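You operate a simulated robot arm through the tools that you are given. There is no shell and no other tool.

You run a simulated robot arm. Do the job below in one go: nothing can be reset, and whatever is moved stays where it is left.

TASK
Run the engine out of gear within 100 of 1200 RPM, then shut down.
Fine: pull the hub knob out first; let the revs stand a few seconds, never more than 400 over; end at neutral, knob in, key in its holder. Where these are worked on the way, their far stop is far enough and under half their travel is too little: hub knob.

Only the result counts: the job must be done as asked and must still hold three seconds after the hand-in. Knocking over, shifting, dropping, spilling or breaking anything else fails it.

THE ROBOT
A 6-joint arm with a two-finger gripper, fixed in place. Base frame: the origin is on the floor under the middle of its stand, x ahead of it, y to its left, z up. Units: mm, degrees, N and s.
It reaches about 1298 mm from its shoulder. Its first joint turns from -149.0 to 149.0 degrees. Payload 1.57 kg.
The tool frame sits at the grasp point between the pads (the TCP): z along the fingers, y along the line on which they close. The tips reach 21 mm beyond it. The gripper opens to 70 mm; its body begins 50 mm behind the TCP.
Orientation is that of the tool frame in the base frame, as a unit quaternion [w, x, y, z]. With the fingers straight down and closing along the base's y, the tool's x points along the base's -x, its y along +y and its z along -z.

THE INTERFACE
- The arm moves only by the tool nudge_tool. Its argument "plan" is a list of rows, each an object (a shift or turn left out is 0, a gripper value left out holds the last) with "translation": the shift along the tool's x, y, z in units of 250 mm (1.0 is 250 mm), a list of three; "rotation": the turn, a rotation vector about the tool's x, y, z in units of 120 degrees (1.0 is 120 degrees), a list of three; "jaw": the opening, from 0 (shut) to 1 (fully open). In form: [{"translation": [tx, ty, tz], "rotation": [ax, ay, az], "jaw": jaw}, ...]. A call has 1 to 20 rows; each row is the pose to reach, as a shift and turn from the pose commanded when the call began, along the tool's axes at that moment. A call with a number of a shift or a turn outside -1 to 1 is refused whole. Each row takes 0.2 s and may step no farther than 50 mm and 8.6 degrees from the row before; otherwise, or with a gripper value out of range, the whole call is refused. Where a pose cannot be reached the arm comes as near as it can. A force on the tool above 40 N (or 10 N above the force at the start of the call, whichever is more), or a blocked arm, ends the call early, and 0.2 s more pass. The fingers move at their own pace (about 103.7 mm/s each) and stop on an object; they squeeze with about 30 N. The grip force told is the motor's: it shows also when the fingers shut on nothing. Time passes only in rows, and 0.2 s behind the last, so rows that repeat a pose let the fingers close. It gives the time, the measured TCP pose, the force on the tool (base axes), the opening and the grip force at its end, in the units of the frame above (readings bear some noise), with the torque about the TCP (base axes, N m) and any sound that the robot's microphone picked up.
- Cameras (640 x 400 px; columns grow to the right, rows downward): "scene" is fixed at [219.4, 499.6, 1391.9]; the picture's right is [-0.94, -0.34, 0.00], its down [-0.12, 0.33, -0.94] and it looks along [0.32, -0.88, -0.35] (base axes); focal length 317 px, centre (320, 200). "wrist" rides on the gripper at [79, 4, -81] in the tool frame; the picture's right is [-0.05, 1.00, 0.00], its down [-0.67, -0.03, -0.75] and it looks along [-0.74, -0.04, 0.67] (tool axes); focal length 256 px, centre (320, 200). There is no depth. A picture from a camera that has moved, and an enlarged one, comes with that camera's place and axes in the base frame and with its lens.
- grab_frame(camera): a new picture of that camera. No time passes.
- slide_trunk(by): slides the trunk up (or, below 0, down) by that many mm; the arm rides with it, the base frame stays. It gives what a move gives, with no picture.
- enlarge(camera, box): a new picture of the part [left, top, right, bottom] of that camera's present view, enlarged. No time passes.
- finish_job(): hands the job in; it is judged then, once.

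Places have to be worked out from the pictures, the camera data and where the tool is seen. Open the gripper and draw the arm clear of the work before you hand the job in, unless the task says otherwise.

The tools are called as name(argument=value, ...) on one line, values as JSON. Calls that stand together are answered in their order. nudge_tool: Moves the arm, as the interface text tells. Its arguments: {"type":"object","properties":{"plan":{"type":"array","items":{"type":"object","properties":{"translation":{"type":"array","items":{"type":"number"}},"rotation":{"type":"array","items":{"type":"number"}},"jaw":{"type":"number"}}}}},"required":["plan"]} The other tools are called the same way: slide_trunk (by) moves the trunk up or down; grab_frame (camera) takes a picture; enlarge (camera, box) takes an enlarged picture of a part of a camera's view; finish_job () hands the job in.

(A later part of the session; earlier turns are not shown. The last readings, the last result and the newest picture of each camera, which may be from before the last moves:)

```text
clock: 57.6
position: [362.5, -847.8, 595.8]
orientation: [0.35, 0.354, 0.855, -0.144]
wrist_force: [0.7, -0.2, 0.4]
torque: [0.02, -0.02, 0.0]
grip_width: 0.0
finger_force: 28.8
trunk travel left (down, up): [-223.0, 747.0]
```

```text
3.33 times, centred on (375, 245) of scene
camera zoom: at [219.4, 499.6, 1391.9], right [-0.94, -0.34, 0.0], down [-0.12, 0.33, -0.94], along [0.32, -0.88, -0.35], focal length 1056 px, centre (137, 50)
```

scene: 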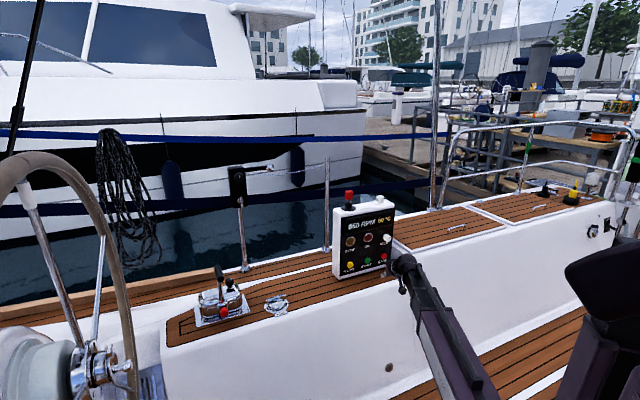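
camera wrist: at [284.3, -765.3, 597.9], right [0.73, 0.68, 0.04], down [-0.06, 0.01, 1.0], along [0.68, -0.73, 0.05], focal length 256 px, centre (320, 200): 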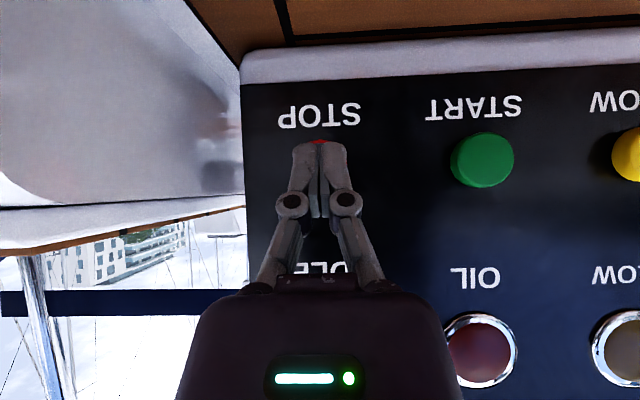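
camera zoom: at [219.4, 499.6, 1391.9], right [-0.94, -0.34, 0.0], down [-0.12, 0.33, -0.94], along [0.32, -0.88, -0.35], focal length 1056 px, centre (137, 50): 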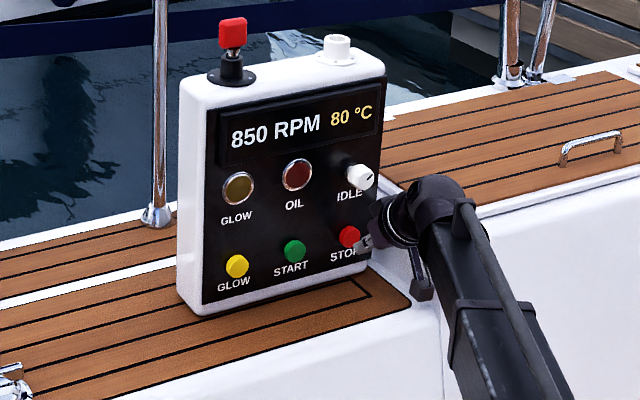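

The tips are just in front of the red STOP button. I press in 3 mm steps.

nudge_tool(plan=[{"translation": [-0.0085, 0, 0.0085], "jaw": 0}, {"translation": [-0.017, 0, 0.017], "jaw": 0}, {"translation": [-0.0255, 0, 0.0255], "jaw": 0}, {"translation": [-0.034, 0, 0.034], "jaw": 0}, {"translation": [-0.0425, 0, 0.0425], "jaw": 0}, {"translation": [-0.051, 0, 0.051], "jaw": 0}, {"translation": [-0.0595, 0, 0.0595], "jaw": 0}])

enlarge(camera="scene", box=[325, 185, 425, 305])

enlarge(camera="wrist", box=[240, 90, 400, 230])

```text
clock: 59.2
position: [376.8, -862.4, 594.6]
orientation: [0.35, 0.354, 0.855, -0.145]
wrist_force: [-0.2, 1.8, 0.3]
torque: [0.01, 0.0, 0.0]
grip_width: 6.0
finger_force: 29.0
trunk travel left (down, up): [-223.0, 747.0]
heard: click
```

```text
3.33 times, centred on (375, 245) of scene
camera zoom: at [219.4, 499.6, 1391.9], right [-0.94, -0.34, 0.0], down [-0.12, 0.33, -0.94], along [0.32, -0.88, -0.35], focal length 1056 px, centre (137, 50)
```

zoom: 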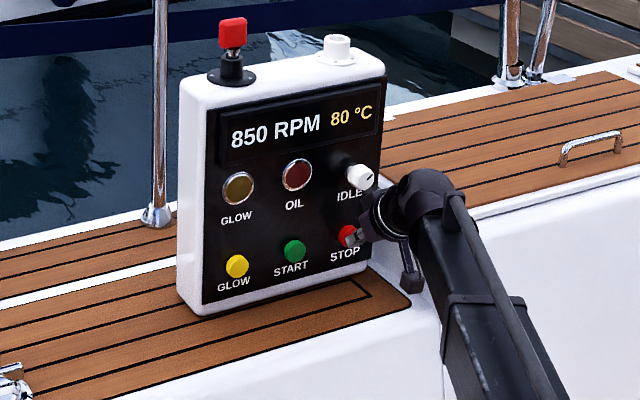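

```text
2.86 times, centred on (320, 160) of wrist
camera zoom: at [298.4, -778.9, 597.9], right [0.73, 0.68, 0.04], down [-0.06, 0.01, 1.0], along [0.68, -0.73, 0.05], focal length 731 px, centre (320, 314)
```

zoom: 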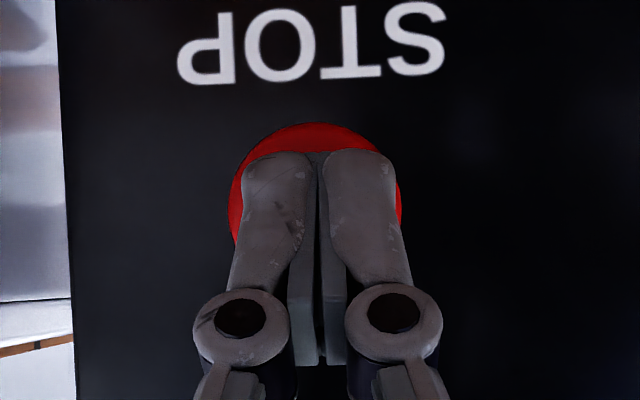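

A click was heard, but the display still reads 850 RPM. I hold the button pressed for a moment (slightly deeper) and look again.

nudge_tool(plan=[{"translation": [-0.006, 0, 0.006], "jaw": 0}, {"translation": [-0.006, 0, 0.006], "jaw": 0}, {"translation": [-0.006, 0, 0.006], "jaw": 0}, {"translation": [-0.006, 0, 0.006], "jaw": 0}, {"translation": [-0.006, 0, 0.006], "jaw": 0}])

enlarge(camera="scene", box=[325, 185, 425, 305])

```text
clock: 60.4
position: [377.8, -864.8, 596.6]
orientation: [0.35, 0.354, 0.856, -0.144]
wrist_force: [-4.6, 2.4, 0.3]
torque: [0.02, 0.02, -0.04]
grip_width: 5.9
finger_force: 28.4
trunk travel left (down, up): [-223.0, 747.0]
```

```text
3.33 times, centred on (375, 245) of scene
camera zoom: at [219.4, 499.6, 1391.9], right [-0.94, -0.34, 0.0], down [-0.12, 0.33, -0.94], along [0.32, -0.88, -0.35], focal length 1056 px, centre (137, 50)
```

zoom: 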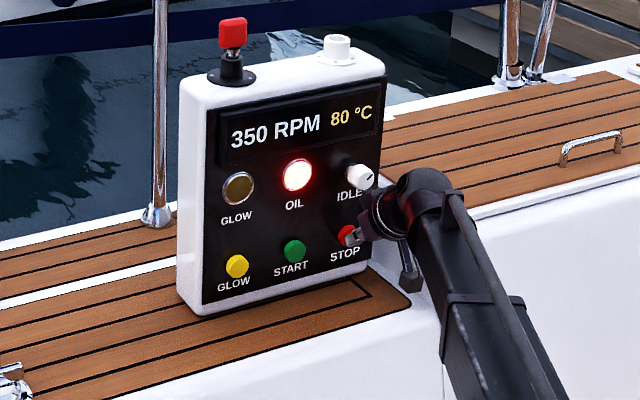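

The revs are falling (350 RPM) and the oil lamp has lit. I keep the button held until it reads zero.

nudge_tool(plan=[{"jaw": 0}, {"jaw": 0}, {"jaw": 0}, {"jaw": 0}, {"jaw": 0}, {"jaw": 0}, {"jaw": 0}, {"jaw": 0}])

enlarge(camera="scene", box=[325, 185, 425, 305])

```text
clock: 62.2
position: [378.7, -863.4, 594.7]
orientation: [0.35, 0.354, 0.855, -0.145]
wrist_force: [-4.3, 2.8, 0.0]
torque: [0.01, 0.03, 0.0]
grip_width: 6.0
finger_force: 28.6
trunk travel left (down, up): [-223.0, 747.0]
```

```text
3.33 times, centred on (375, 245) of scene
camera zoom: at [219.4, 499.6, 1391.9], right [-0.94, -0.34, 0.0], down [-0.12, 0.33, -0.94], along [0.32, -0.88, -0.35], focal length 1056 px, centre (137, 50)
```

zoom: 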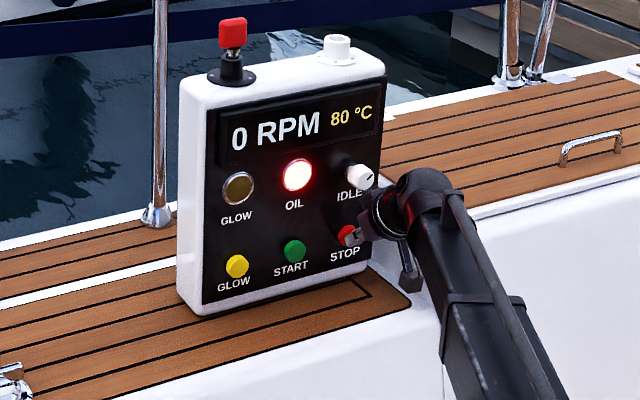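

The engine is at 0 RPM; the oil lamp is lit only because the key is still on. I back off the button, confirm it stays at 0, and raise the trunk for the key.

nudge_tool(plan=[{"translation": [0.03, 0, -0.03], "jaw": 0}, {"translation": [0.1, 0, -0.1], "jaw": 0}, {"translation": [0.2, 0, -0.2], "jaw": 0}, {"translation": [0.32, 0, -0.32], "jaw": 0}])

slide_trunk(by=350)

grab_frame(camera="scene")

grab_frame(camera="wrist")

```text
clock: 63.2
position: [300.0, -781.6, 595.6]
orientation: [0.351, 0.354, 0.854, -0.145]
wrist_force: [0.3, -0.6, 0.3]
torque: [-0.01, 0.02, -0.02]
grip_width: 0.0
finger_force: 28.3
out of reach, approached as far as the arm can: row 3
trunk travel left (down, up): [-223.0, 747.0]
```

```text
clock: 66.6
position: [300.3, -781.9, 946.5]
orientation: [0.351, 0.354, 0.855, -0.144]
wrist_force: [-1.0, 0.0, 0.1]
torque: [0.01, -0.04, -0.03]
grip_width: 0.0
finger_force: 28.2
trunk travel left (down, up): [-573.0, 397.0]
```

```text
taken
```

scene: 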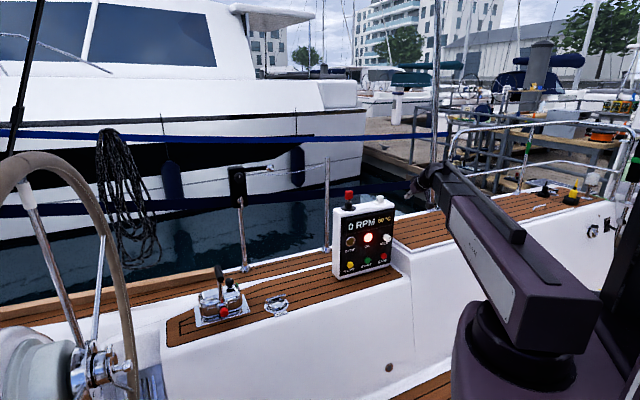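

```text
taken
camera wrist: at [221.5, -698.6, 947.8], right [0.73, 0.68, 0.04], down [-0.06, 0.01, 1.0], along [0.68, -0.73, 0.05], focal length 256 px, centre (320, 200)
```

wrist: 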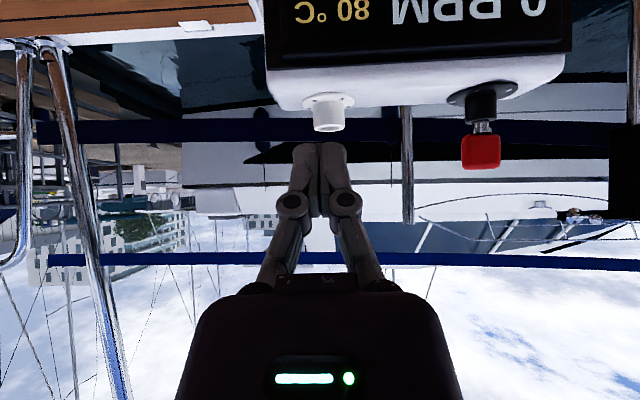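

Display shows 0 RPM. In the wrist view I see the white holder and the red-headed key; triangulation puts the key head near (550, -785, 917) and the holder near (429, -904, 869). I zoom in on both.

enlarge(camera="wrist", box=[440, 60, 530, 180])

enlarge(camera="wrist", box=[280, 60, 380, 150])

enlarge(camera="scene", box=[335, 180, 365, 220])

enlarge(camera="scene", box=[365, 185, 400, 215])

```text
3.33 times, centred on (485, 120) of wrist
camera zoom: at [221.5, -698.6, 947.8], right [0.73, 0.68, 0.04], down [-0.06, 0.01, 1.0], along [0.68, -0.73, 0.05], focal length 853 px, centre (-230, 467)
```

zoom: 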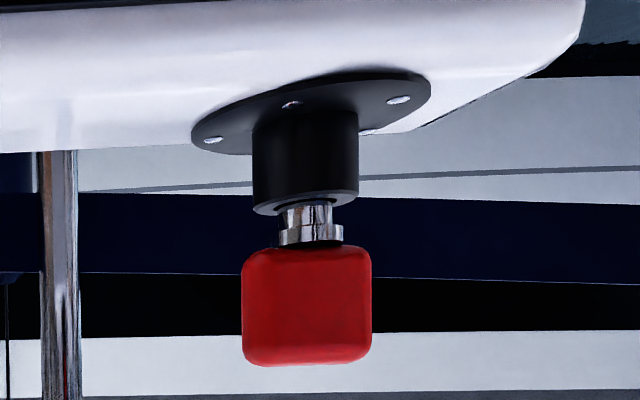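

```text
4.44 times, centred on (330, 105) of wrist
camera zoom: at [221.5, -698.6, 947.8], right [0.73, 0.68, 0.04], down [-0.06, 0.01, 1.0], along [0.68, -0.73, 0.05], focal length 1138 px, centre (276, 622)
```

zoom: 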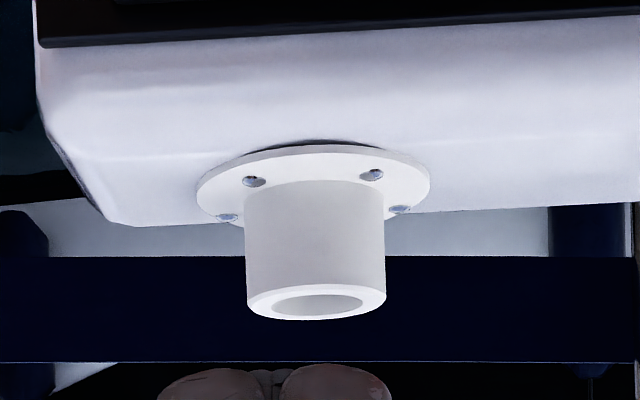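

```text
10.00 times, centred on (350, 200) of scene
camera zoom: at [219.4, 499.6, 1391.9], right [-0.94, -0.34, 0.0], down [-0.12, 0.33, -0.94], along [0.32, -0.88, -0.35], focal length 3167 px, centre (20, 200)
```

zoom: 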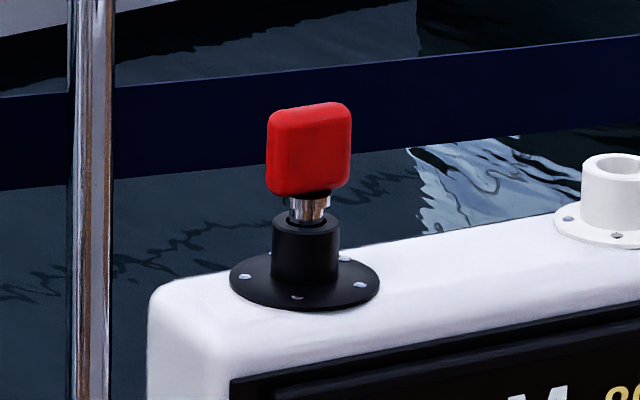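

```text
13.33 times, centred on (382, 200) of scene
camera zoom: at [219.4, 499.6, 1391.9], right [-0.94, -0.34, 0.0], down [-0.12, 0.33, -0.94], along [0.32, -0.88, -0.35], focal length 4222 px, centre (-513, 200)
```

zoom: 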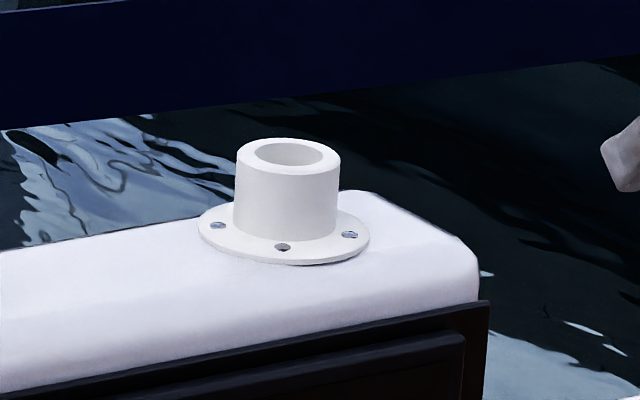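

The key is a red block (wide along the panel, thin across) on a round chrome shaft; the holder has a round hole. I raise the trunk 110 mm, move over the key, then tilt the fingers straight down.

slide_trunk(by=110)

nudge_tool(plan=[{"translation": [-0.1, 0.12, 0.1], "jaw": 1}, {"translation": [-0.2, 0.24, 0.2], "jaw": 1}, {"translation": [-0.3, 0.38, 0.3], "jaw": 1}, {"translation": [-0.4, 0.53, 0.4], "jaw": 1}, {"translation": [-0.48, 0.67, 0.48], "jaw": 1}])

nudge_tool(plan=[{"translation": [0.0458, 0, 0.0458], "rotation": [0, 0.0625, 0]}, {"translation": [0.0846, 0, 0.0846], "rotation": [0, 0.125, 0]}, {"translation": [0.1154, 0, 0.1154], "rotation": [0, 0.1875, 0]}, {"translation": [0.1377, 0, 0.1377], "rotation": [0, 0.25, 0]}, {"translation": [0.1513, 0, 0.1513], "rotation": [0, 0.3125, 0]}, {"translation": [0.1558, 0, 0.1558], "rotation": [0, 0.375, 0]}, {"translation": [0.1558, 0, 0.1558], "rotation": [0, 0.375, 0]}])

grab_frame(camera="wrist")

grab_frame(camera="scene")

```text
clock: 68.0
position: [300.2, -781.4, 1055.9]
orientation: [0.351, 0.353, 0.855, -0.145]
wrist_force: [-0.5, 0.7, -0.1]
torque: [0.02, 0.01, 0.04]
grip_width: 0.2
finger_force: 28.9
trunk travel left (down, up): [-683.0, 287.0]
```

```text
refused: row 4 steps farther than a row can; nothing moved
```

```text
clock: 69.6
position: [299.5, -781.8, 1002.5]
orientation: [-0.004, 0.383, 0.924, 0.002]
wrist_force: [0.5, 0.1, -0.3]
torque: [-0.01, 0.02, 0.0]
grip_width: 0.0
finger_force: 28.7
trunk travel left (down, up): [-683.0, 287.0]
```

```text
taken
camera wrist: at [246.8, -722.7, 1084.2], right [0.74, 0.67, 0.0], down [0.45, -0.5, 0.74], along [0.49, -0.55, -0.67], focal length 256 px, centre (320, 200)
```

wrist: 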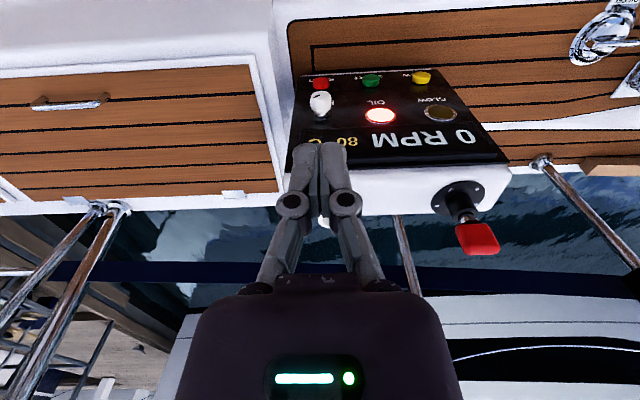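

```text
taken
```

scene: 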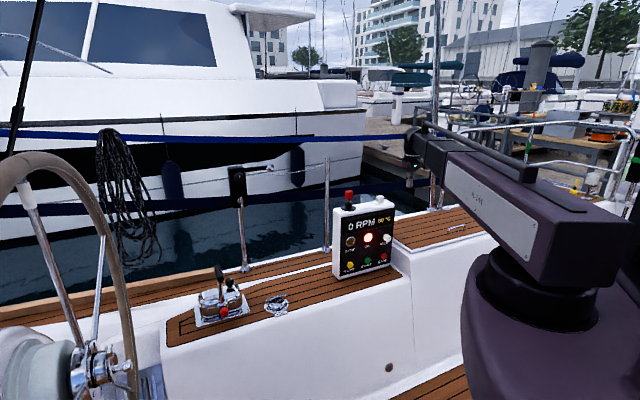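

Fingers are straight down now (the sideways leg was refused and did not run). I look at the key from here before moving over it.

enlarge(camera="wrist", box=[415, 165, 525, 275])

enlarge(camera="scene", box=[325, 185, 405, 275])

```text
3.64 times, centred on (470, 220) of wrist
camera zoom: at [246.8, -722.7, 1084.2], right [0.74, 0.67, 0.0], down [0.45, -0.5, 0.74], along [0.49, -0.55, -0.67], focal length 931 px, centre (-226, 127)
```

zoom: 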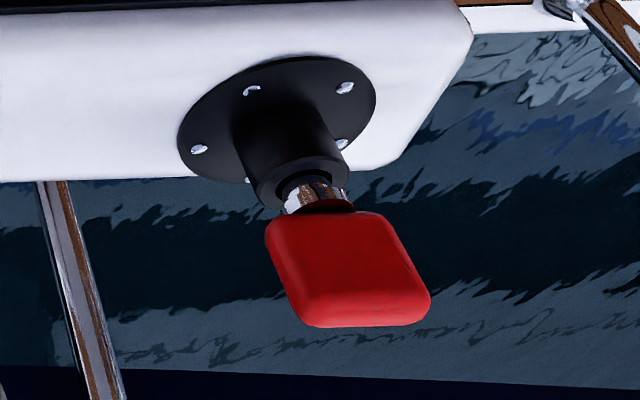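

```text
4.44 times, centred on (365, 230) of scene
camera zoom: at [219.4, 499.6, 1391.9], right [-0.94, -0.34, 0.0], down [-0.12, 0.33, -0.94], along [0.32, -0.88, -0.35], focal length 1407 px, centre (120, 67)
```

zoom: 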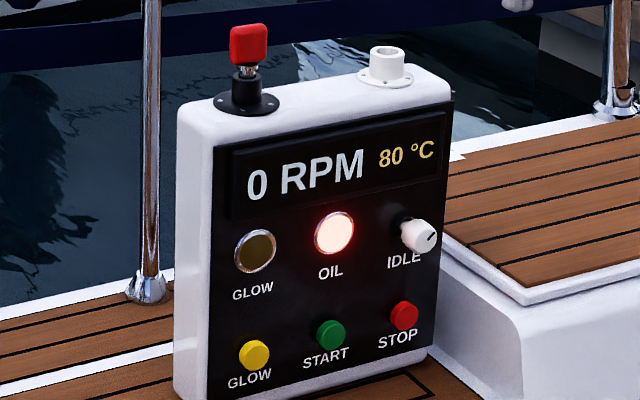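

I move horizontally over the key (179 mm outboard, 175 mm forward) with the fingertips about 45 mm above its top.

nudge_tool(plan=[{"translation": [-0.12, 0.117, 0], "jaw": 1}, {"translation": [-0.24, 0.234, 0], "jaw": 1}, {"translation": [-0.36, 0.351, 0], "jaw": 1}, {"translation": [-0.48, 0.468, 0], "jaw": 1}, {"translation": [-0.6, 0.585, 0], "jaw": 1}, {"translation": [-0.7, 0.69, 0], "jaw": 1}, {"translation": [-0.7, 0.69, 0], "jaw": 1}])

grab_frame(camera="wrist")

enlarge(camera="scene", box=[310, 120, 410, 220])

```text
clock: 71.2
position: [546.3, -783.7, 1001.8]
orientation: [-0.003, 0.383, 0.924, 0.003]
wrist_force: [-0.6, -0.2, 0.6]
torque: [-0.02, -0.02, 0.02]
grip_width: 70.0
finger_force: 0.1
out of reach, approached as far as the arm can: row 1, 2
trunk travel left (down, up): [-683.0, 287.0]
```

```text
taken
camera wrist: at [492.8, -725.2, 1084.1], right [0.74, 0.67, 0.0], down [0.45, -0.5, 0.74], along [0.49, -0.55, -0.67], focal length 256 px, centre (320, 200)
```

wrist: 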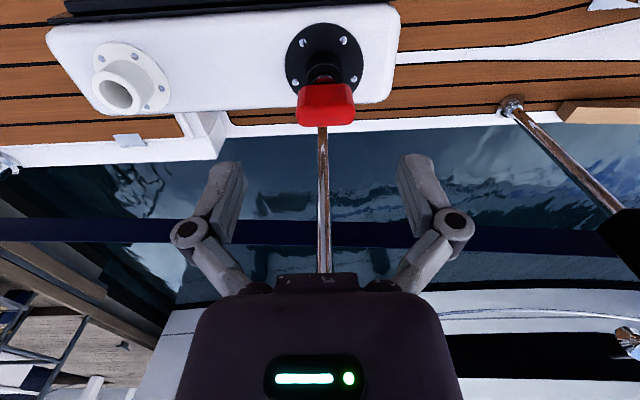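

```text
4.00 times, centred on (360, 170) of scene
camera zoom: at [219.4, 499.6, 1391.9], right [-0.94, -0.34, 0.0], down [-0.12, 0.33, -0.94], along [0.32, -0.88, -0.35], focal length 1267 px, centre (160, 320)
```

zoom: 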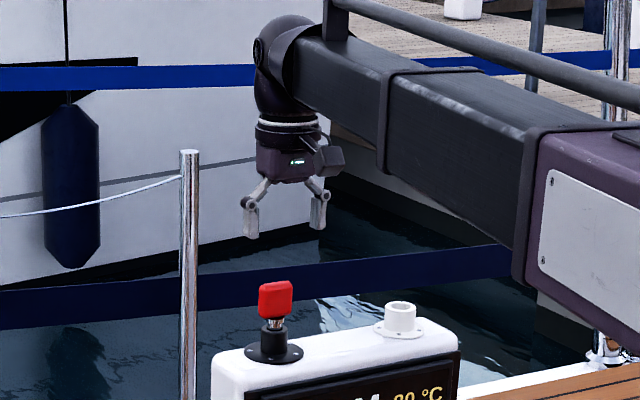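

Key, lock and holder are all in the wrist view now. I zoom in on the key and on the holder.

enlarge(camera="wrist", box=[270, 15, 380, 135])

enlarge(camera="wrist", box=[70, 20, 190, 130])

```text
3.33 times, centred on (325, 75) of wrist
camera zoom: at [492.8, -725.2, 1084.1], right [0.74, 0.67, 0.0], down [0.45, -0.5, 0.74], along [0.49, -0.55, -0.67], focal length 853 px, centre (303, 617)
```

zoom: 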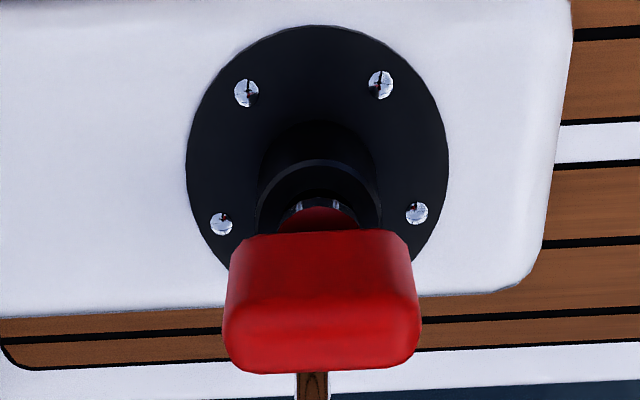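

```text
3.64 times, centred on (130, 75) of wrist
camera zoom: at [492.8, -725.2, 1084.1], right [0.74, 0.67, 0.0], down [0.45, -0.5, 0.74], along [0.49, -0.55, -0.67], focal length 931 px, centre (1011, 654)
```

zoom: 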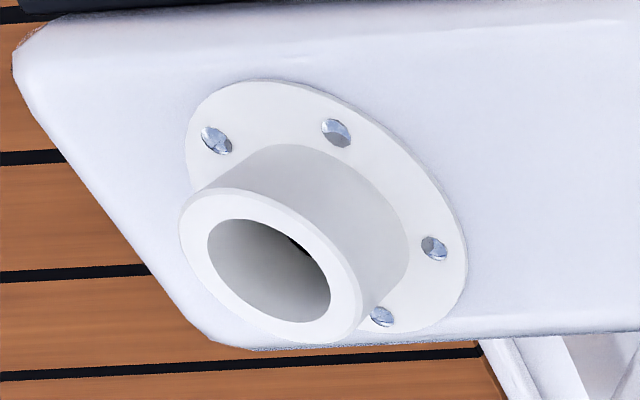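

Triangulated from two views, the key's head top centre is at about (553, -788, 931), roughly 38 mm wide along the panel. I shift the tool 8 mm outboard and 2 mm forward, then lower 60 mm and check.

nudge_tool(plan=[{"translation": [-0.0316, 0.0088, 0], "jaw": 1}, {"translation": [-0.0316, 0.0088, 0], "jaw": 1}])

slide_trunk(by=-55)

grab_frame(camera="wrist")

enlarge(camera="scene", box=[320, 160, 390, 220])

```text
clock: 71.8
position: [553.0, -787.2, 1003.4]
orientation: [-0.003, 0.383, 0.924, 0.002]
wrist_force: [-0.3, -0.7, -0.3]
torque: [-0.03, 0.01, 0.01]
grip_width: 69.8
finger_force: 0.0
trunk travel left (down, up): [-683.0, 287.0]
```

```text
clock: 72.8
position: [552.7, -787.7, 946.7]
orientation: [-0.003, 0.383, 0.924, 0.002]
wrist_force: [-0.2, -0.2, -0.1]
torque: [0.0, 0.02, 0.02]
grip_width: 69.9
finger_force: 0.1
trunk travel left (down, up): [-628.0, 342.0]
```

```text
taken
camera wrist: at [498.8, -728.8, 1029.1], right [0.74, 0.67, 0.0], down [0.45, -0.5, 0.74], along [0.5, -0.55, -0.67], focal length 256 px, centre (320, 200)
```

wrist: 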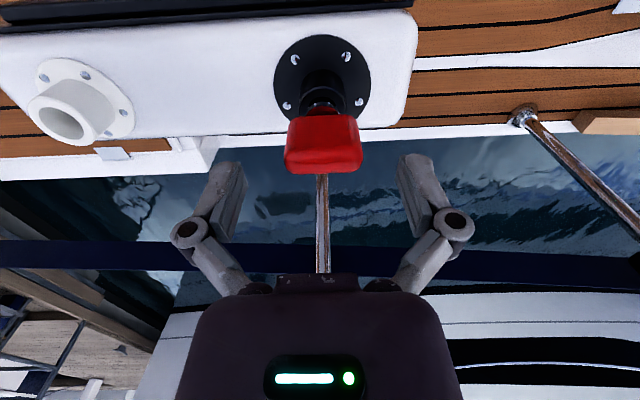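

```text
6.67 times, centred on (355, 190) of scene
camera zoom: at [219.4, 499.6, 1391.9], right [-0.94, -0.34, 0.0], down [-0.12, 0.33, -0.94], along [0.32, -0.88, -0.35], focal length 2111 px, centre (87, 267)
```

zoom: 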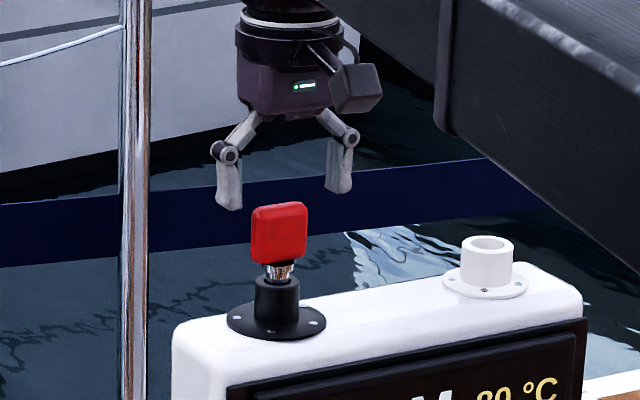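

The gripper is straight over the key and aligned in both views. I lower another 33 mm so the pads cover the head, then close.

slide_trunk(by=-33)

enlarge(camera="scene", box=[320, 160, 390, 220])

enlarge(camera="wrist", box=[200, 80, 440, 260])

```text
clock: 73.6
position: [552.6, -787.1, 913.3]
orientation: [-0.003, 0.383, 0.924, 0.001]
wrist_force: [0.4, -0.7, -0.1]
torque: [0.0, -0.02, -0.03]
grip_width: 69.9
finger_force: 0.0
trunk travel left (down, up): [-595.0, 375.0]
```

```text
6.67 times, centred on (355, 190) of scene
camera zoom: at [219.4, 499.6, 1391.9], right [-0.94, -0.34, 0.0], down [-0.12, 0.33, -0.94], along [0.32, -0.88, -0.35], focal length 2111 px, centre (87, 267)
```

zoom: 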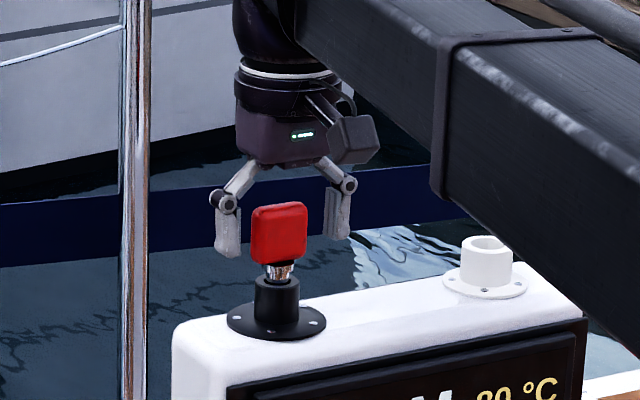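

```text
2.22 times, centred on (320, 170) of wrist
camera zoom: at [498.8, -728.8, 996.1], right [0.74, 0.67, 0.0], down [0.45, -0.5, 0.74], along [0.5, -0.55, -0.67], focal length 569 px, centre (320, 267)
```

zoom: 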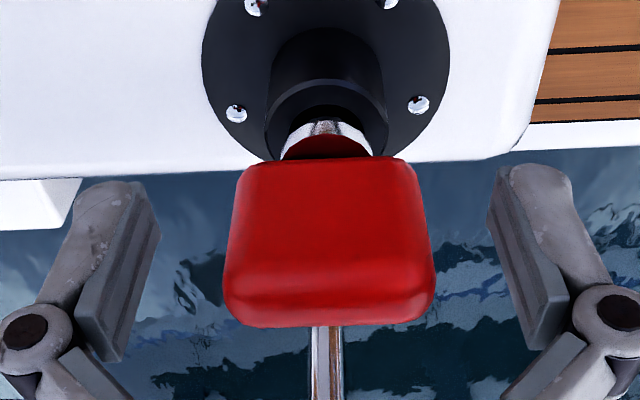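

The head sits between the pads, about 1.5 mm toward +y. I shift by that and close.

nudge_tool(plan=[{"translation": [0, 0.006, 0], "jaw": 1}, {"translation": [0, 0.006, 0], "jaw": 0.4}, {"translation": [0, 0.006, 0], "jaw": 0.4}, {"translation": [0, 0.006, 0], "jaw": 0}, {"translation": [0, 0.006, 0], "jaw": 0}])

enlarge(camera="wrist", box=[200, 80, 440, 260])

enlarge(camera="scene", box=[325, 185, 405, 275])

```text
clock: 74.8
position: [553.9, -784.9, 915.4]
orientation: [-0.003, 0.383, 0.924, 0.003]
wrist_force: [0.2, 1.0, 5.7]
torque: [0.03, -0.04, 0.01]
grip_width: 39.1
finger_force: 30.4
trunk travel left (down, up): [-595.0, 375.0]
```

```text
2.22 times, centred on (320, 170) of wrist
camera zoom: at [499.7, -727.0, 996.5], right [0.74, 0.67, 0.0], down [0.45, -0.5, 0.74], along [0.5, -0.55, -0.67], focal length 569 px, centre (320, 267)
```

zoom: 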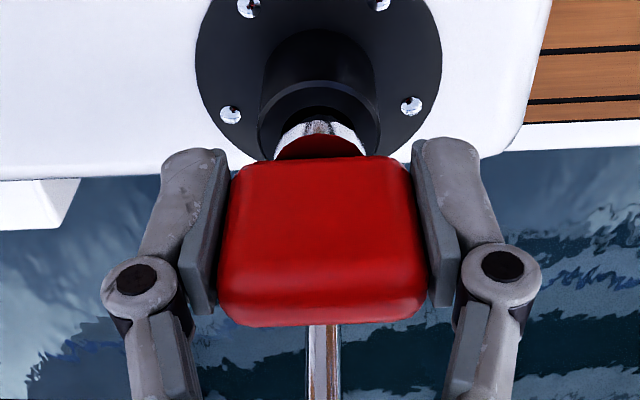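

```text
4.44 times, centred on (365, 230) of scene
camera zoom: at [219.4, 499.6, 1391.9], right [-0.94, -0.34, 0.0], down [-0.12, 0.33, -0.94], along [0.32, -0.88, -0.35], focal length 1407 px, centre (120, 67)
```

zoom: 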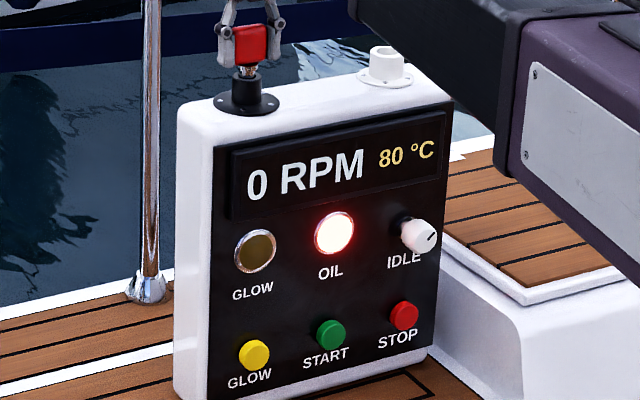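

The key is gripped (39 mm) with the display still lit. I try a gentle 4 mm lift with the trunk to see whether the key comes freely or is held.

slide_trunk(by=4)

enlarge(camera="scene", box=[325, 175, 405, 265])

enlarge(camera="wrist", box=[200, 80, 440, 260])

```text
clock: 75.3
position: [554.0, -785.7, 918.2]
orientation: [-0.004, 0.383, 0.924, 0.002]
wrist_force: [0.6, 0.2, -0.5]
torque: [0.0, 0.0, 0.0]
grip_width: 39.0
finger_force: 30.3
trunk travel left (down, up): [-599.0, 371.0]
```

```text
4.44 times, centred on (365, 220) of scene
camera zoom: at [219.4, 499.6, 1391.9], right [-0.94, -0.34, 0.0], down [-0.12, 0.33, -0.94], along [0.32, -0.88, -0.35], focal length 1407 px, centre (120, 111)
```

zoom: 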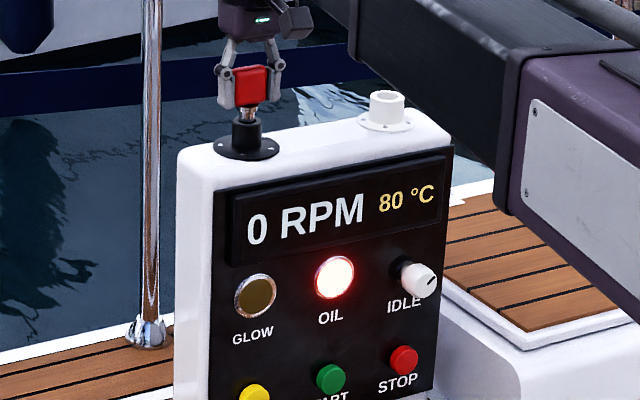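

```text
2.22 times, centred on (320, 170) of wrist
camera zoom: at [500.1, -727.6, 999.8], right [0.74, 0.67, 0.0], down [0.45, -0.5, 0.74], along [0.49, -0.55, -0.67], focal length 569 px, centre (320, 267)
```

zoom: 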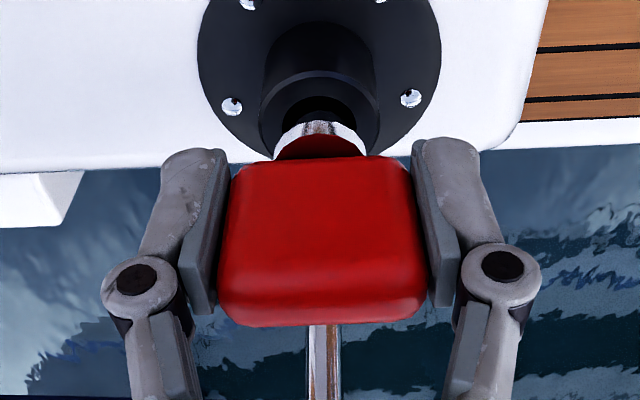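

The key rises freely with the gripper (no resisting force). I continue lifting 60 mm.

slide_trunk(by=60)

enlarge(camera="scene", box=[325, 165, 405, 255])

grab_frame(camera="wrist")

```text
clock: 76.3
position: [554.4, -786.1, 977.8]
orientation: [-0.004, 0.382, 0.924, 0.002]
wrist_force: [-0.7, -0.1, -1.2]
torque: [0.01, -0.01, -0.02]
grip_width: 39.1
finger_force: 29.9
trunk travel left (down, up): [-659.0, 311.0]
```

```text
4.44 times, centred on (365, 210) of scene
camera zoom: at [219.4, 499.6, 1391.9], right [-0.94, -0.34, 0.0], down [-0.12, 0.33, -0.94], along [0.32, -0.88, -0.35], focal length 1407 px, centre (120, 156)
```

zoom: 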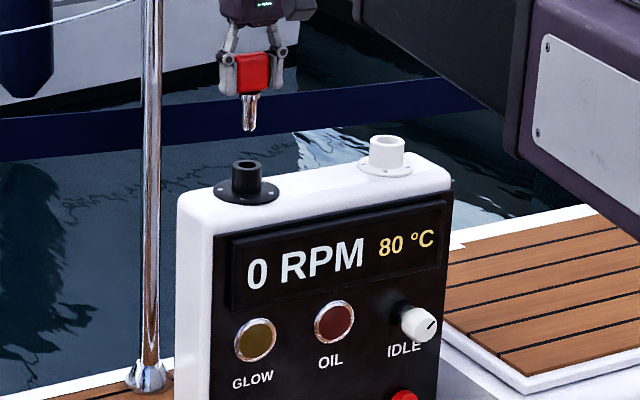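

```text
taken
camera wrist: at [500.0, -727.6, 1059.9], right [0.74, 0.67, 0.0], down [0.45, -0.5, 0.74], along [0.5, -0.55, -0.67], focal length 256 px, centre (320, 200)
```

wrist: 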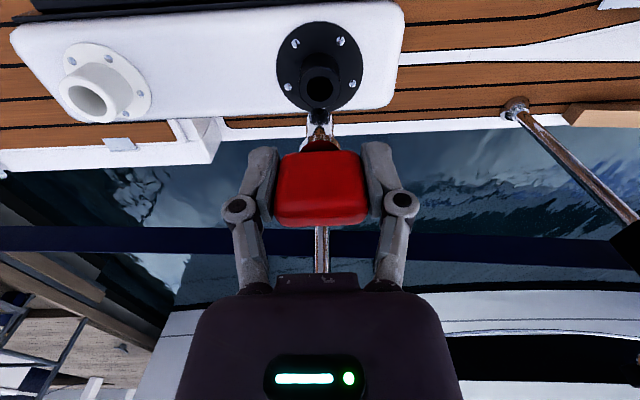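

The key is out (oil lamp went dark) and held well, its shaft about 37 mm long below the head. I zoom on the lock and holder openings to measure the offset between them.

enlarge(camera="wrist", box=[50, 30, 170, 135])

enlarge(camera="wrist", box=[260, 10, 380, 160])

enlarge(camera="scene", box=[335, 155, 400, 215])

```text
3.81 times, centred on (110, 82) of wrist
camera zoom: at [500.0, -727.6, 1059.9], right [0.74, 0.67, 0.0], down [0.45, -0.5, 0.74], along [0.5, -0.55, -0.67], focal length 975 px, centre (1120, 648)
```

zoom: 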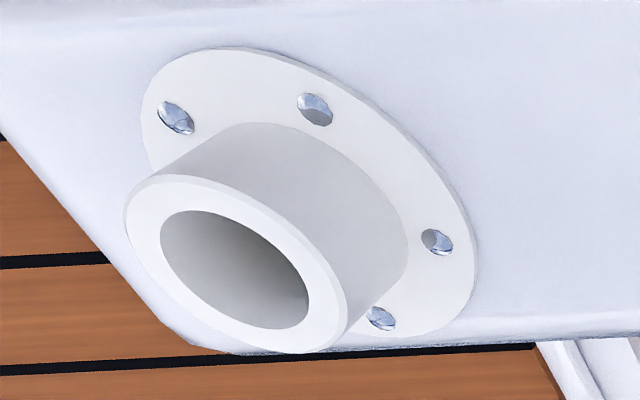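

```text
2.67 times, centred on (320, 85) of wrist
camera zoom: at [500.0, -727.6, 1059.9], right [0.74, 0.67, 0.0], down [0.45, -0.5, 0.74], along [0.5, -0.55, -0.67], focal length 683 px, centre (320, 507)
```

zoom: 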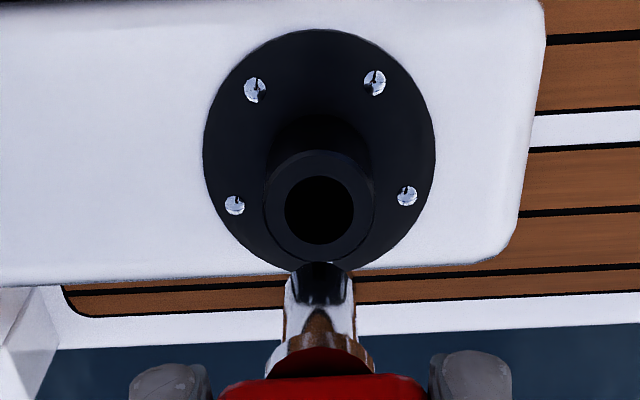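

```text
6.67 times, centred on (368, 185) of scene
camera zoom: at [219.4, 499.6, 1391.9], right [-0.94, -0.34, 0.0], down [-0.12, 0.33, -0.94], along [0.32, -0.88, -0.35], focal length 2111 px, centre (3, 300)
```

zoom: 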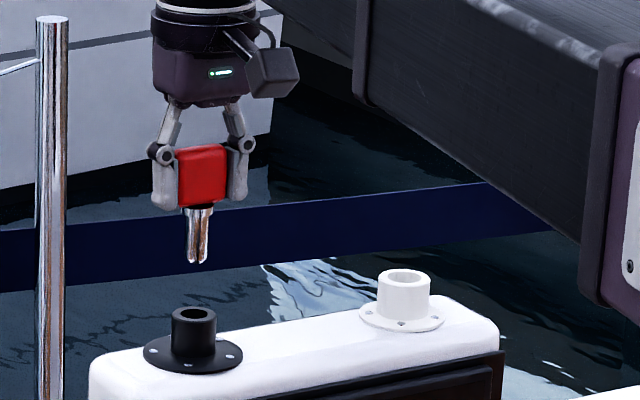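

Lock and holder openings are at about the same height and the same distance from the panel face; the holder is roughly 163–170 mm toward -y. I move 150 mm that way with the key about 30 mm above the rim, then re-measure.

nudge_tool(plan=[{"translation": [0, -0.1, 0], "jaw": 0}, {"translation": [0, -0.25, 0], "jaw": 0}, {"translation": [0, -0.4, 0], "jaw": 0}, {"translation": [0, -0.52, 0], "jaw": 0}, {"translation": [0, -0.6, 0], "jaw": 0}, {"translation": [0, -0.6, 0], "jaw": 0}])

grab_frame(camera="wrist")

enlarge(camera="wrist", box=[230, 20, 370, 160])

enlarge(camera="scene", box=[345, 155, 410, 215])

```text
clock: 77.7
position: [447.9, -893.4, 978.7]
orientation: [-0.003, 0.382, 0.924, 0.002]
wrist_force: [0.3, -0.6, -0.8]
torque: [0.04, -0.01, -0.01]
grip_width: 38.9
finger_force: 29.3
trunk travel left (down, up): [-659.0, 311.0]
```

```text
taken
camera wrist: at [393.6, -835.1, 1060.0], right [0.74, 0.67, 0.0], down [0.45, -0.5, 0.74], along [0.5, -0.55, -0.67], focal length 256 px, centre (320, 200)
```

wrist: 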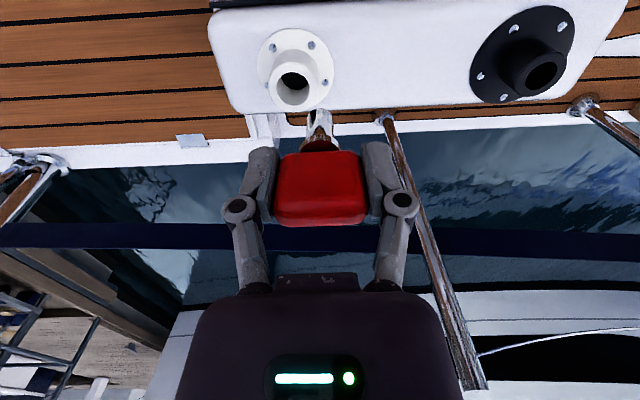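

```text
2.86 times, centred on (300, 90) of wrist
camera zoom: at [393.6, -835.1, 1060.0], right [0.74, 0.67, 0.0], down [0.45, -0.5, 0.74], along [0.5, -0.55, -0.67], focal length 731 px, centre (377, 514)
```

zoom: 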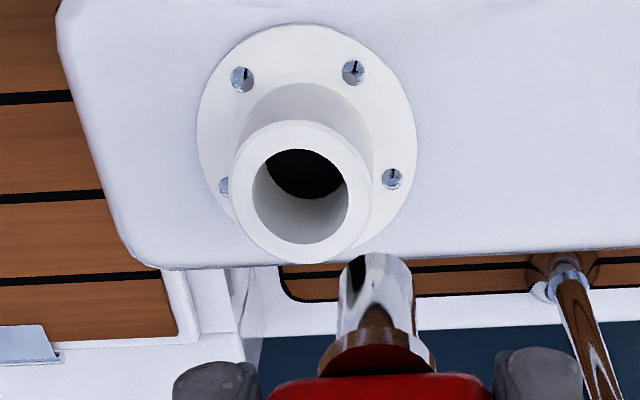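

```text
6.67 times, centred on (378, 185) of scene
camera zoom: at [219.4, 499.6, 1391.9], right [-0.94, -0.34, 0.0], down [-0.12, 0.33, -0.94], along [0.32, -0.88, -0.35], focal length 2111 px, centre (-63, 300)
```

zoom: 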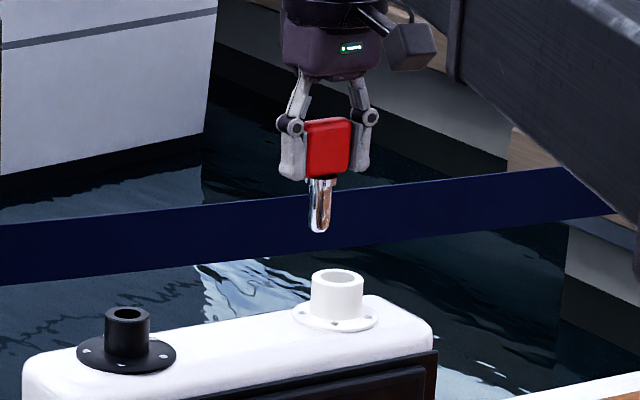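

Combining both views the holder's rim top is at z ≈ 879 and lies 18.6 mm further along -y from the key's axis. I shift there and check alignment before lowering.

nudge_tool(plan=[{"translation": [0.001, -0.04, 0], "jaw": 0}, {"translation": [0.0016, -0.0744, 0], "jaw": 0}, {"translation": [0.0016, -0.0744, 0], "jaw": 0}])

slide_trunk(by=-28)

enlarge(camera="wrist", box=[250, 20, 390, 160])

enlarge(camera="scene", box=[355, 165, 405, 215])

```text
clock: 78.5
position: [433.4, -904.8, 977.9]
orientation: [-0.003, 0.383, 0.924, 0.002]
wrist_force: [0.0, -0.5, -0.8]
torque: [-0.01, -0.02, 0.0]
grip_width: 39.1
finger_force: 30.4
trunk travel left (down, up): [-659.0, 311.0]
```

```text
clock: 79.2
position: [434.1, -906.3, 950.8]
orientation: [-0.003, 0.382, 0.924, 0.002]
wrist_force: [-0.1, -0.3, -0.3]
torque: [0.0, -0.04, 0.01]
grip_width: 39.1
finger_force: 29.9
trunk travel left (down, up): [-631.0, 339.0]
```

```text
2.86 times, centred on (320, 90) of wrist
camera zoom: at [379.9, -846.8, 1032.0], right [0.74, 0.67, 0.0], down [0.45, -0.5, 0.74], along [0.5, -0.55, -0.67], focal length 731 px, centre (320, 514)
```

zoom: 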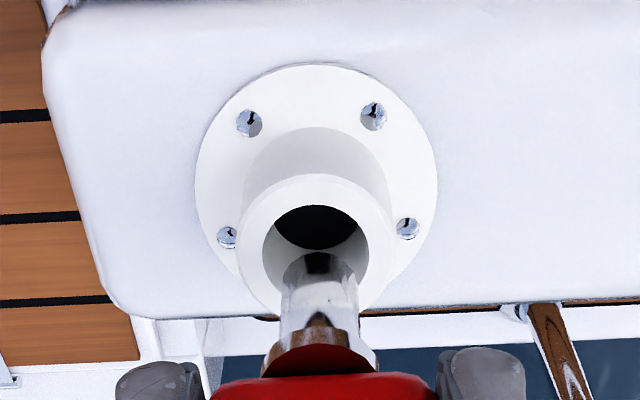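

```text
8.00 times, centred on (380, 190) of scene
camera zoom: at [219.4, 499.6, 1391.9], right [-0.94, -0.34, 0.0], down [-0.12, 0.33, -0.94], along [0.32, -0.88, -0.35], focal length 2533 px, centre (-160, 280)
```

zoom: 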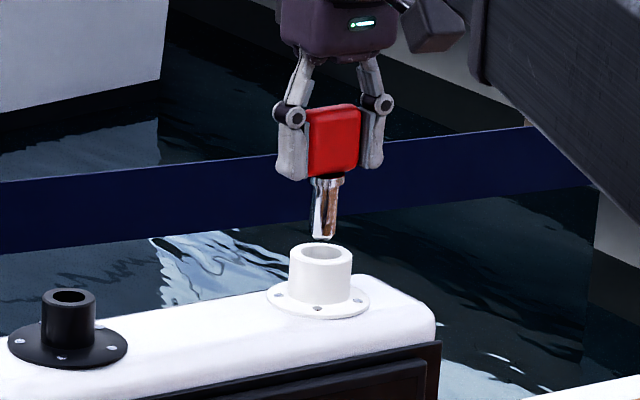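

The shaft tip is just above the holder's hole. I zoom closely in both cameras to check centring across the panel before lowering.

enlarge(camera="scene", box=[368, 180, 394, 206])

enlarge(camera="wrist", box=[285, 75, 355, 145])

```text
15.38 times, centred on (381, 193) of scene
camera zoom: at [219.4, 499.6, 1391.9], right [-0.94, -0.34, 0.0], down [-0.12, 0.33, -0.94], along [0.32, -0.88, -0.35], focal length 4872 px, centre (-618, 308)
```

zoom: 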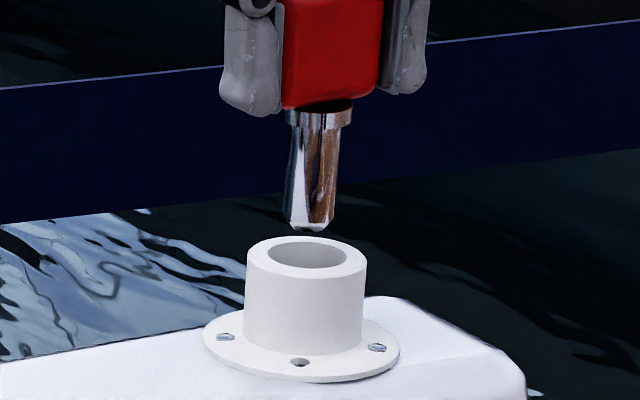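

```text
5.71 times, centred on (320, 110) of wrist
camera zoom: at [379.9, -846.8, 1032.0], right [0.74, 0.67, 0.0], down [0.45, -0.5, 0.74], along [0.5, -0.55, -0.67], focal length 1463 px, centre (320, 714)
```

zoom: 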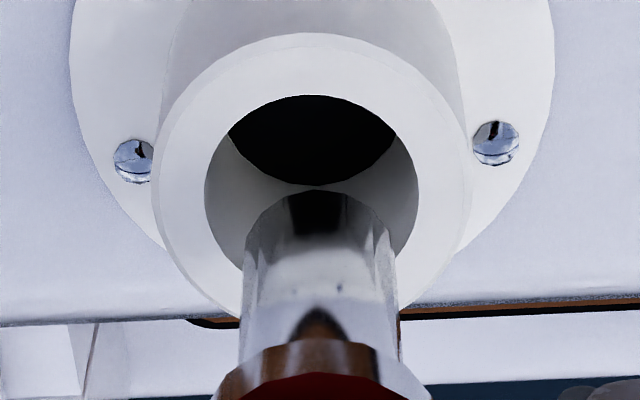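

Scene and wrist together say the shaft is about 0.9 mm too far along +y and 2 mm too far inboard. I correct that, then lower in stages into the hole.

nudge_tool(plan=[{"translation": [-0.008, -0.0036, 0], "jaw": 0}, {"translation": [-0.008, -0.0036, 0], "jaw": 0}])

slide_trunk(by=-16)

enlarge(camera="scene", box=[368, 180, 394, 206])

enlarge(camera="wrist", box=[285, 75, 355, 145])

```text
clock: 79.8
position: [434.6, -908.4, 951.0]
orientation: [-0.003, 0.383, 0.924, 0.002]
wrist_force: [0.3, 0.3, 0.2]
torque: [-0.04, -0.02, -0.01]
grip_width: 39.2
finger_force: 29.8
trunk travel left (down, up): [-631.0, 339.0]
```

```text
clock: 80.5
position: [434.4, -907.4, 934.0]
orientation: [-0.003, 0.383, 0.924, 0.002]
wrist_force: [-0.4, -0.5, -0.8]
torque: [0.06, -0.03, 0.01]
grip_width: 38.6
finger_force: 29.7
trunk travel left (down, up): [-615.0, 355.0]
```

```text
15.38 times, centred on (381, 193) of scene
camera zoom: at [219.4, 499.6, 1391.9], right [-0.94, -0.34, 0.0], down [-0.12, 0.33, -0.94], along [0.32, -0.88, -0.35], focal length 4872 px, centre (-618, 308)
```

zoom: 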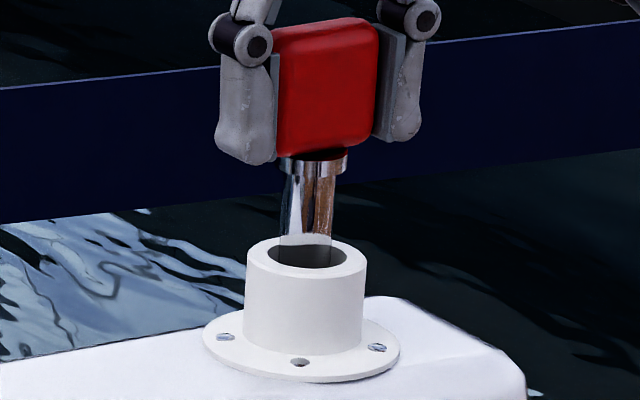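

```text
5.71 times, centred on (320, 110) of wrist
camera zoom: at [380.6, -848.9, 1016.0], right [0.74, 0.67, 0.0], down [0.45, -0.5, 0.74], along [0.5, -0.55, -0.67], focal length 1463 px, centre (320, 714)
```

zoom: 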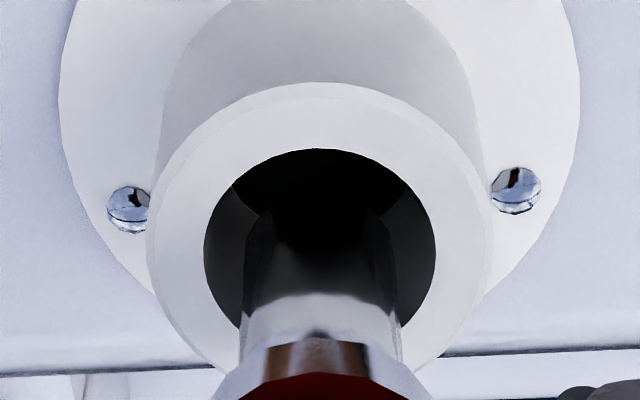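

The shaft is entering the hole centred. I lower another 14 mm and check the force.

slide_trunk(by=-14)

enlarge(camera="scene", box=[368, 180, 394, 206])

```text
clock: 81.1
position: [434.5, -907.7, 920.1]
orientation: [-0.003, 0.383, 0.924, 0.001]
wrist_force: [0.0, 0.9, -0.3]
torque: [-0.01, 0.01, -0.02]
grip_width: 38.9
finger_force: 29.9
trunk travel left (down, up): [-601.0, 369.0]
```

```text
15.38 times, centred on (381, 193) of scene
camera zoom: at [219.4, 499.6, 1391.9], right [-0.94, -0.34, 0.0], down [-0.12, 0.33, -0.94], along [0.32, -0.88, -0.35], focal length 4872 px, centre (-618, 308)
```

zoom: 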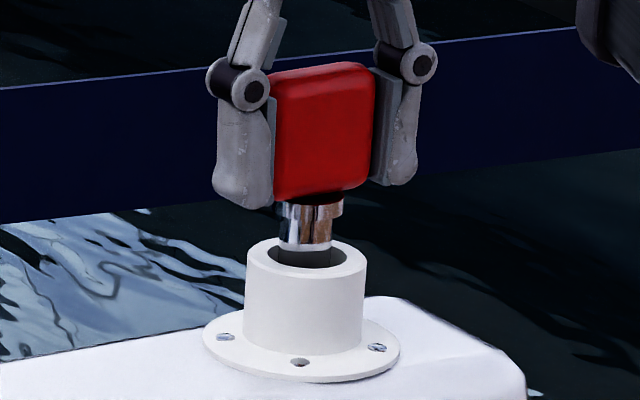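

No contact yet; I lower another 6 mm and read the force.

slide_trunk(by=-6)

slide_trunk(by=-3)

enlarge(camera="scene", box=[368, 180, 394, 206])

```text
clock: 81.6
position: [434.5, -908.0, 914.3]
orientation: [-0.002, 0.382, 0.924, 0.001]
wrist_force: [-0.3, 0.9, 3.8]
torque: [0.01, -0.02, 0.01]
grip_width: 38.9
finger_force: 29.9
trunk travel left (down, up): [-595.0, 375.0]
```

```text
clock: 82.2
position: [433.9, -905.7, 914.3]
orientation: [-0.002, 0.383, 0.924, 0.001]
wrist_force: [0.2, -3.3, 20.4]
torque: [-0.19, -0.12, -0.02]
grip_width: 39.0
finger_force: 29.8
trunk travel left (down, up): [-592.0, 378.0]
```

```text
15.38 times, centred on (381, 193) of scene
camera zoom: at [219.4, 499.6, 1391.9], right [-0.94, -0.34, 0.0], down [-0.12, 0.33, -0.94], along [0.32, -0.88, -0.35], focal length 4872 px, centre (-618, 308)
```

zoom: 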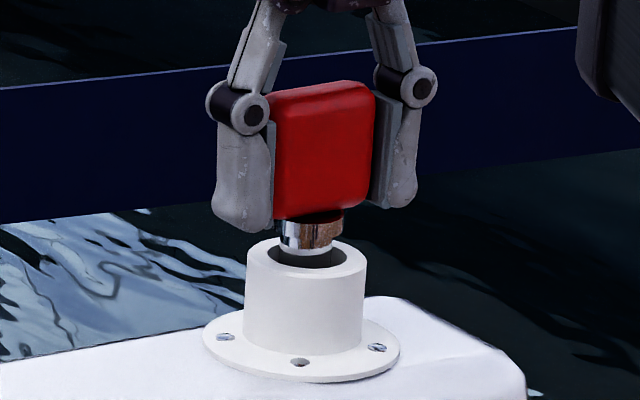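

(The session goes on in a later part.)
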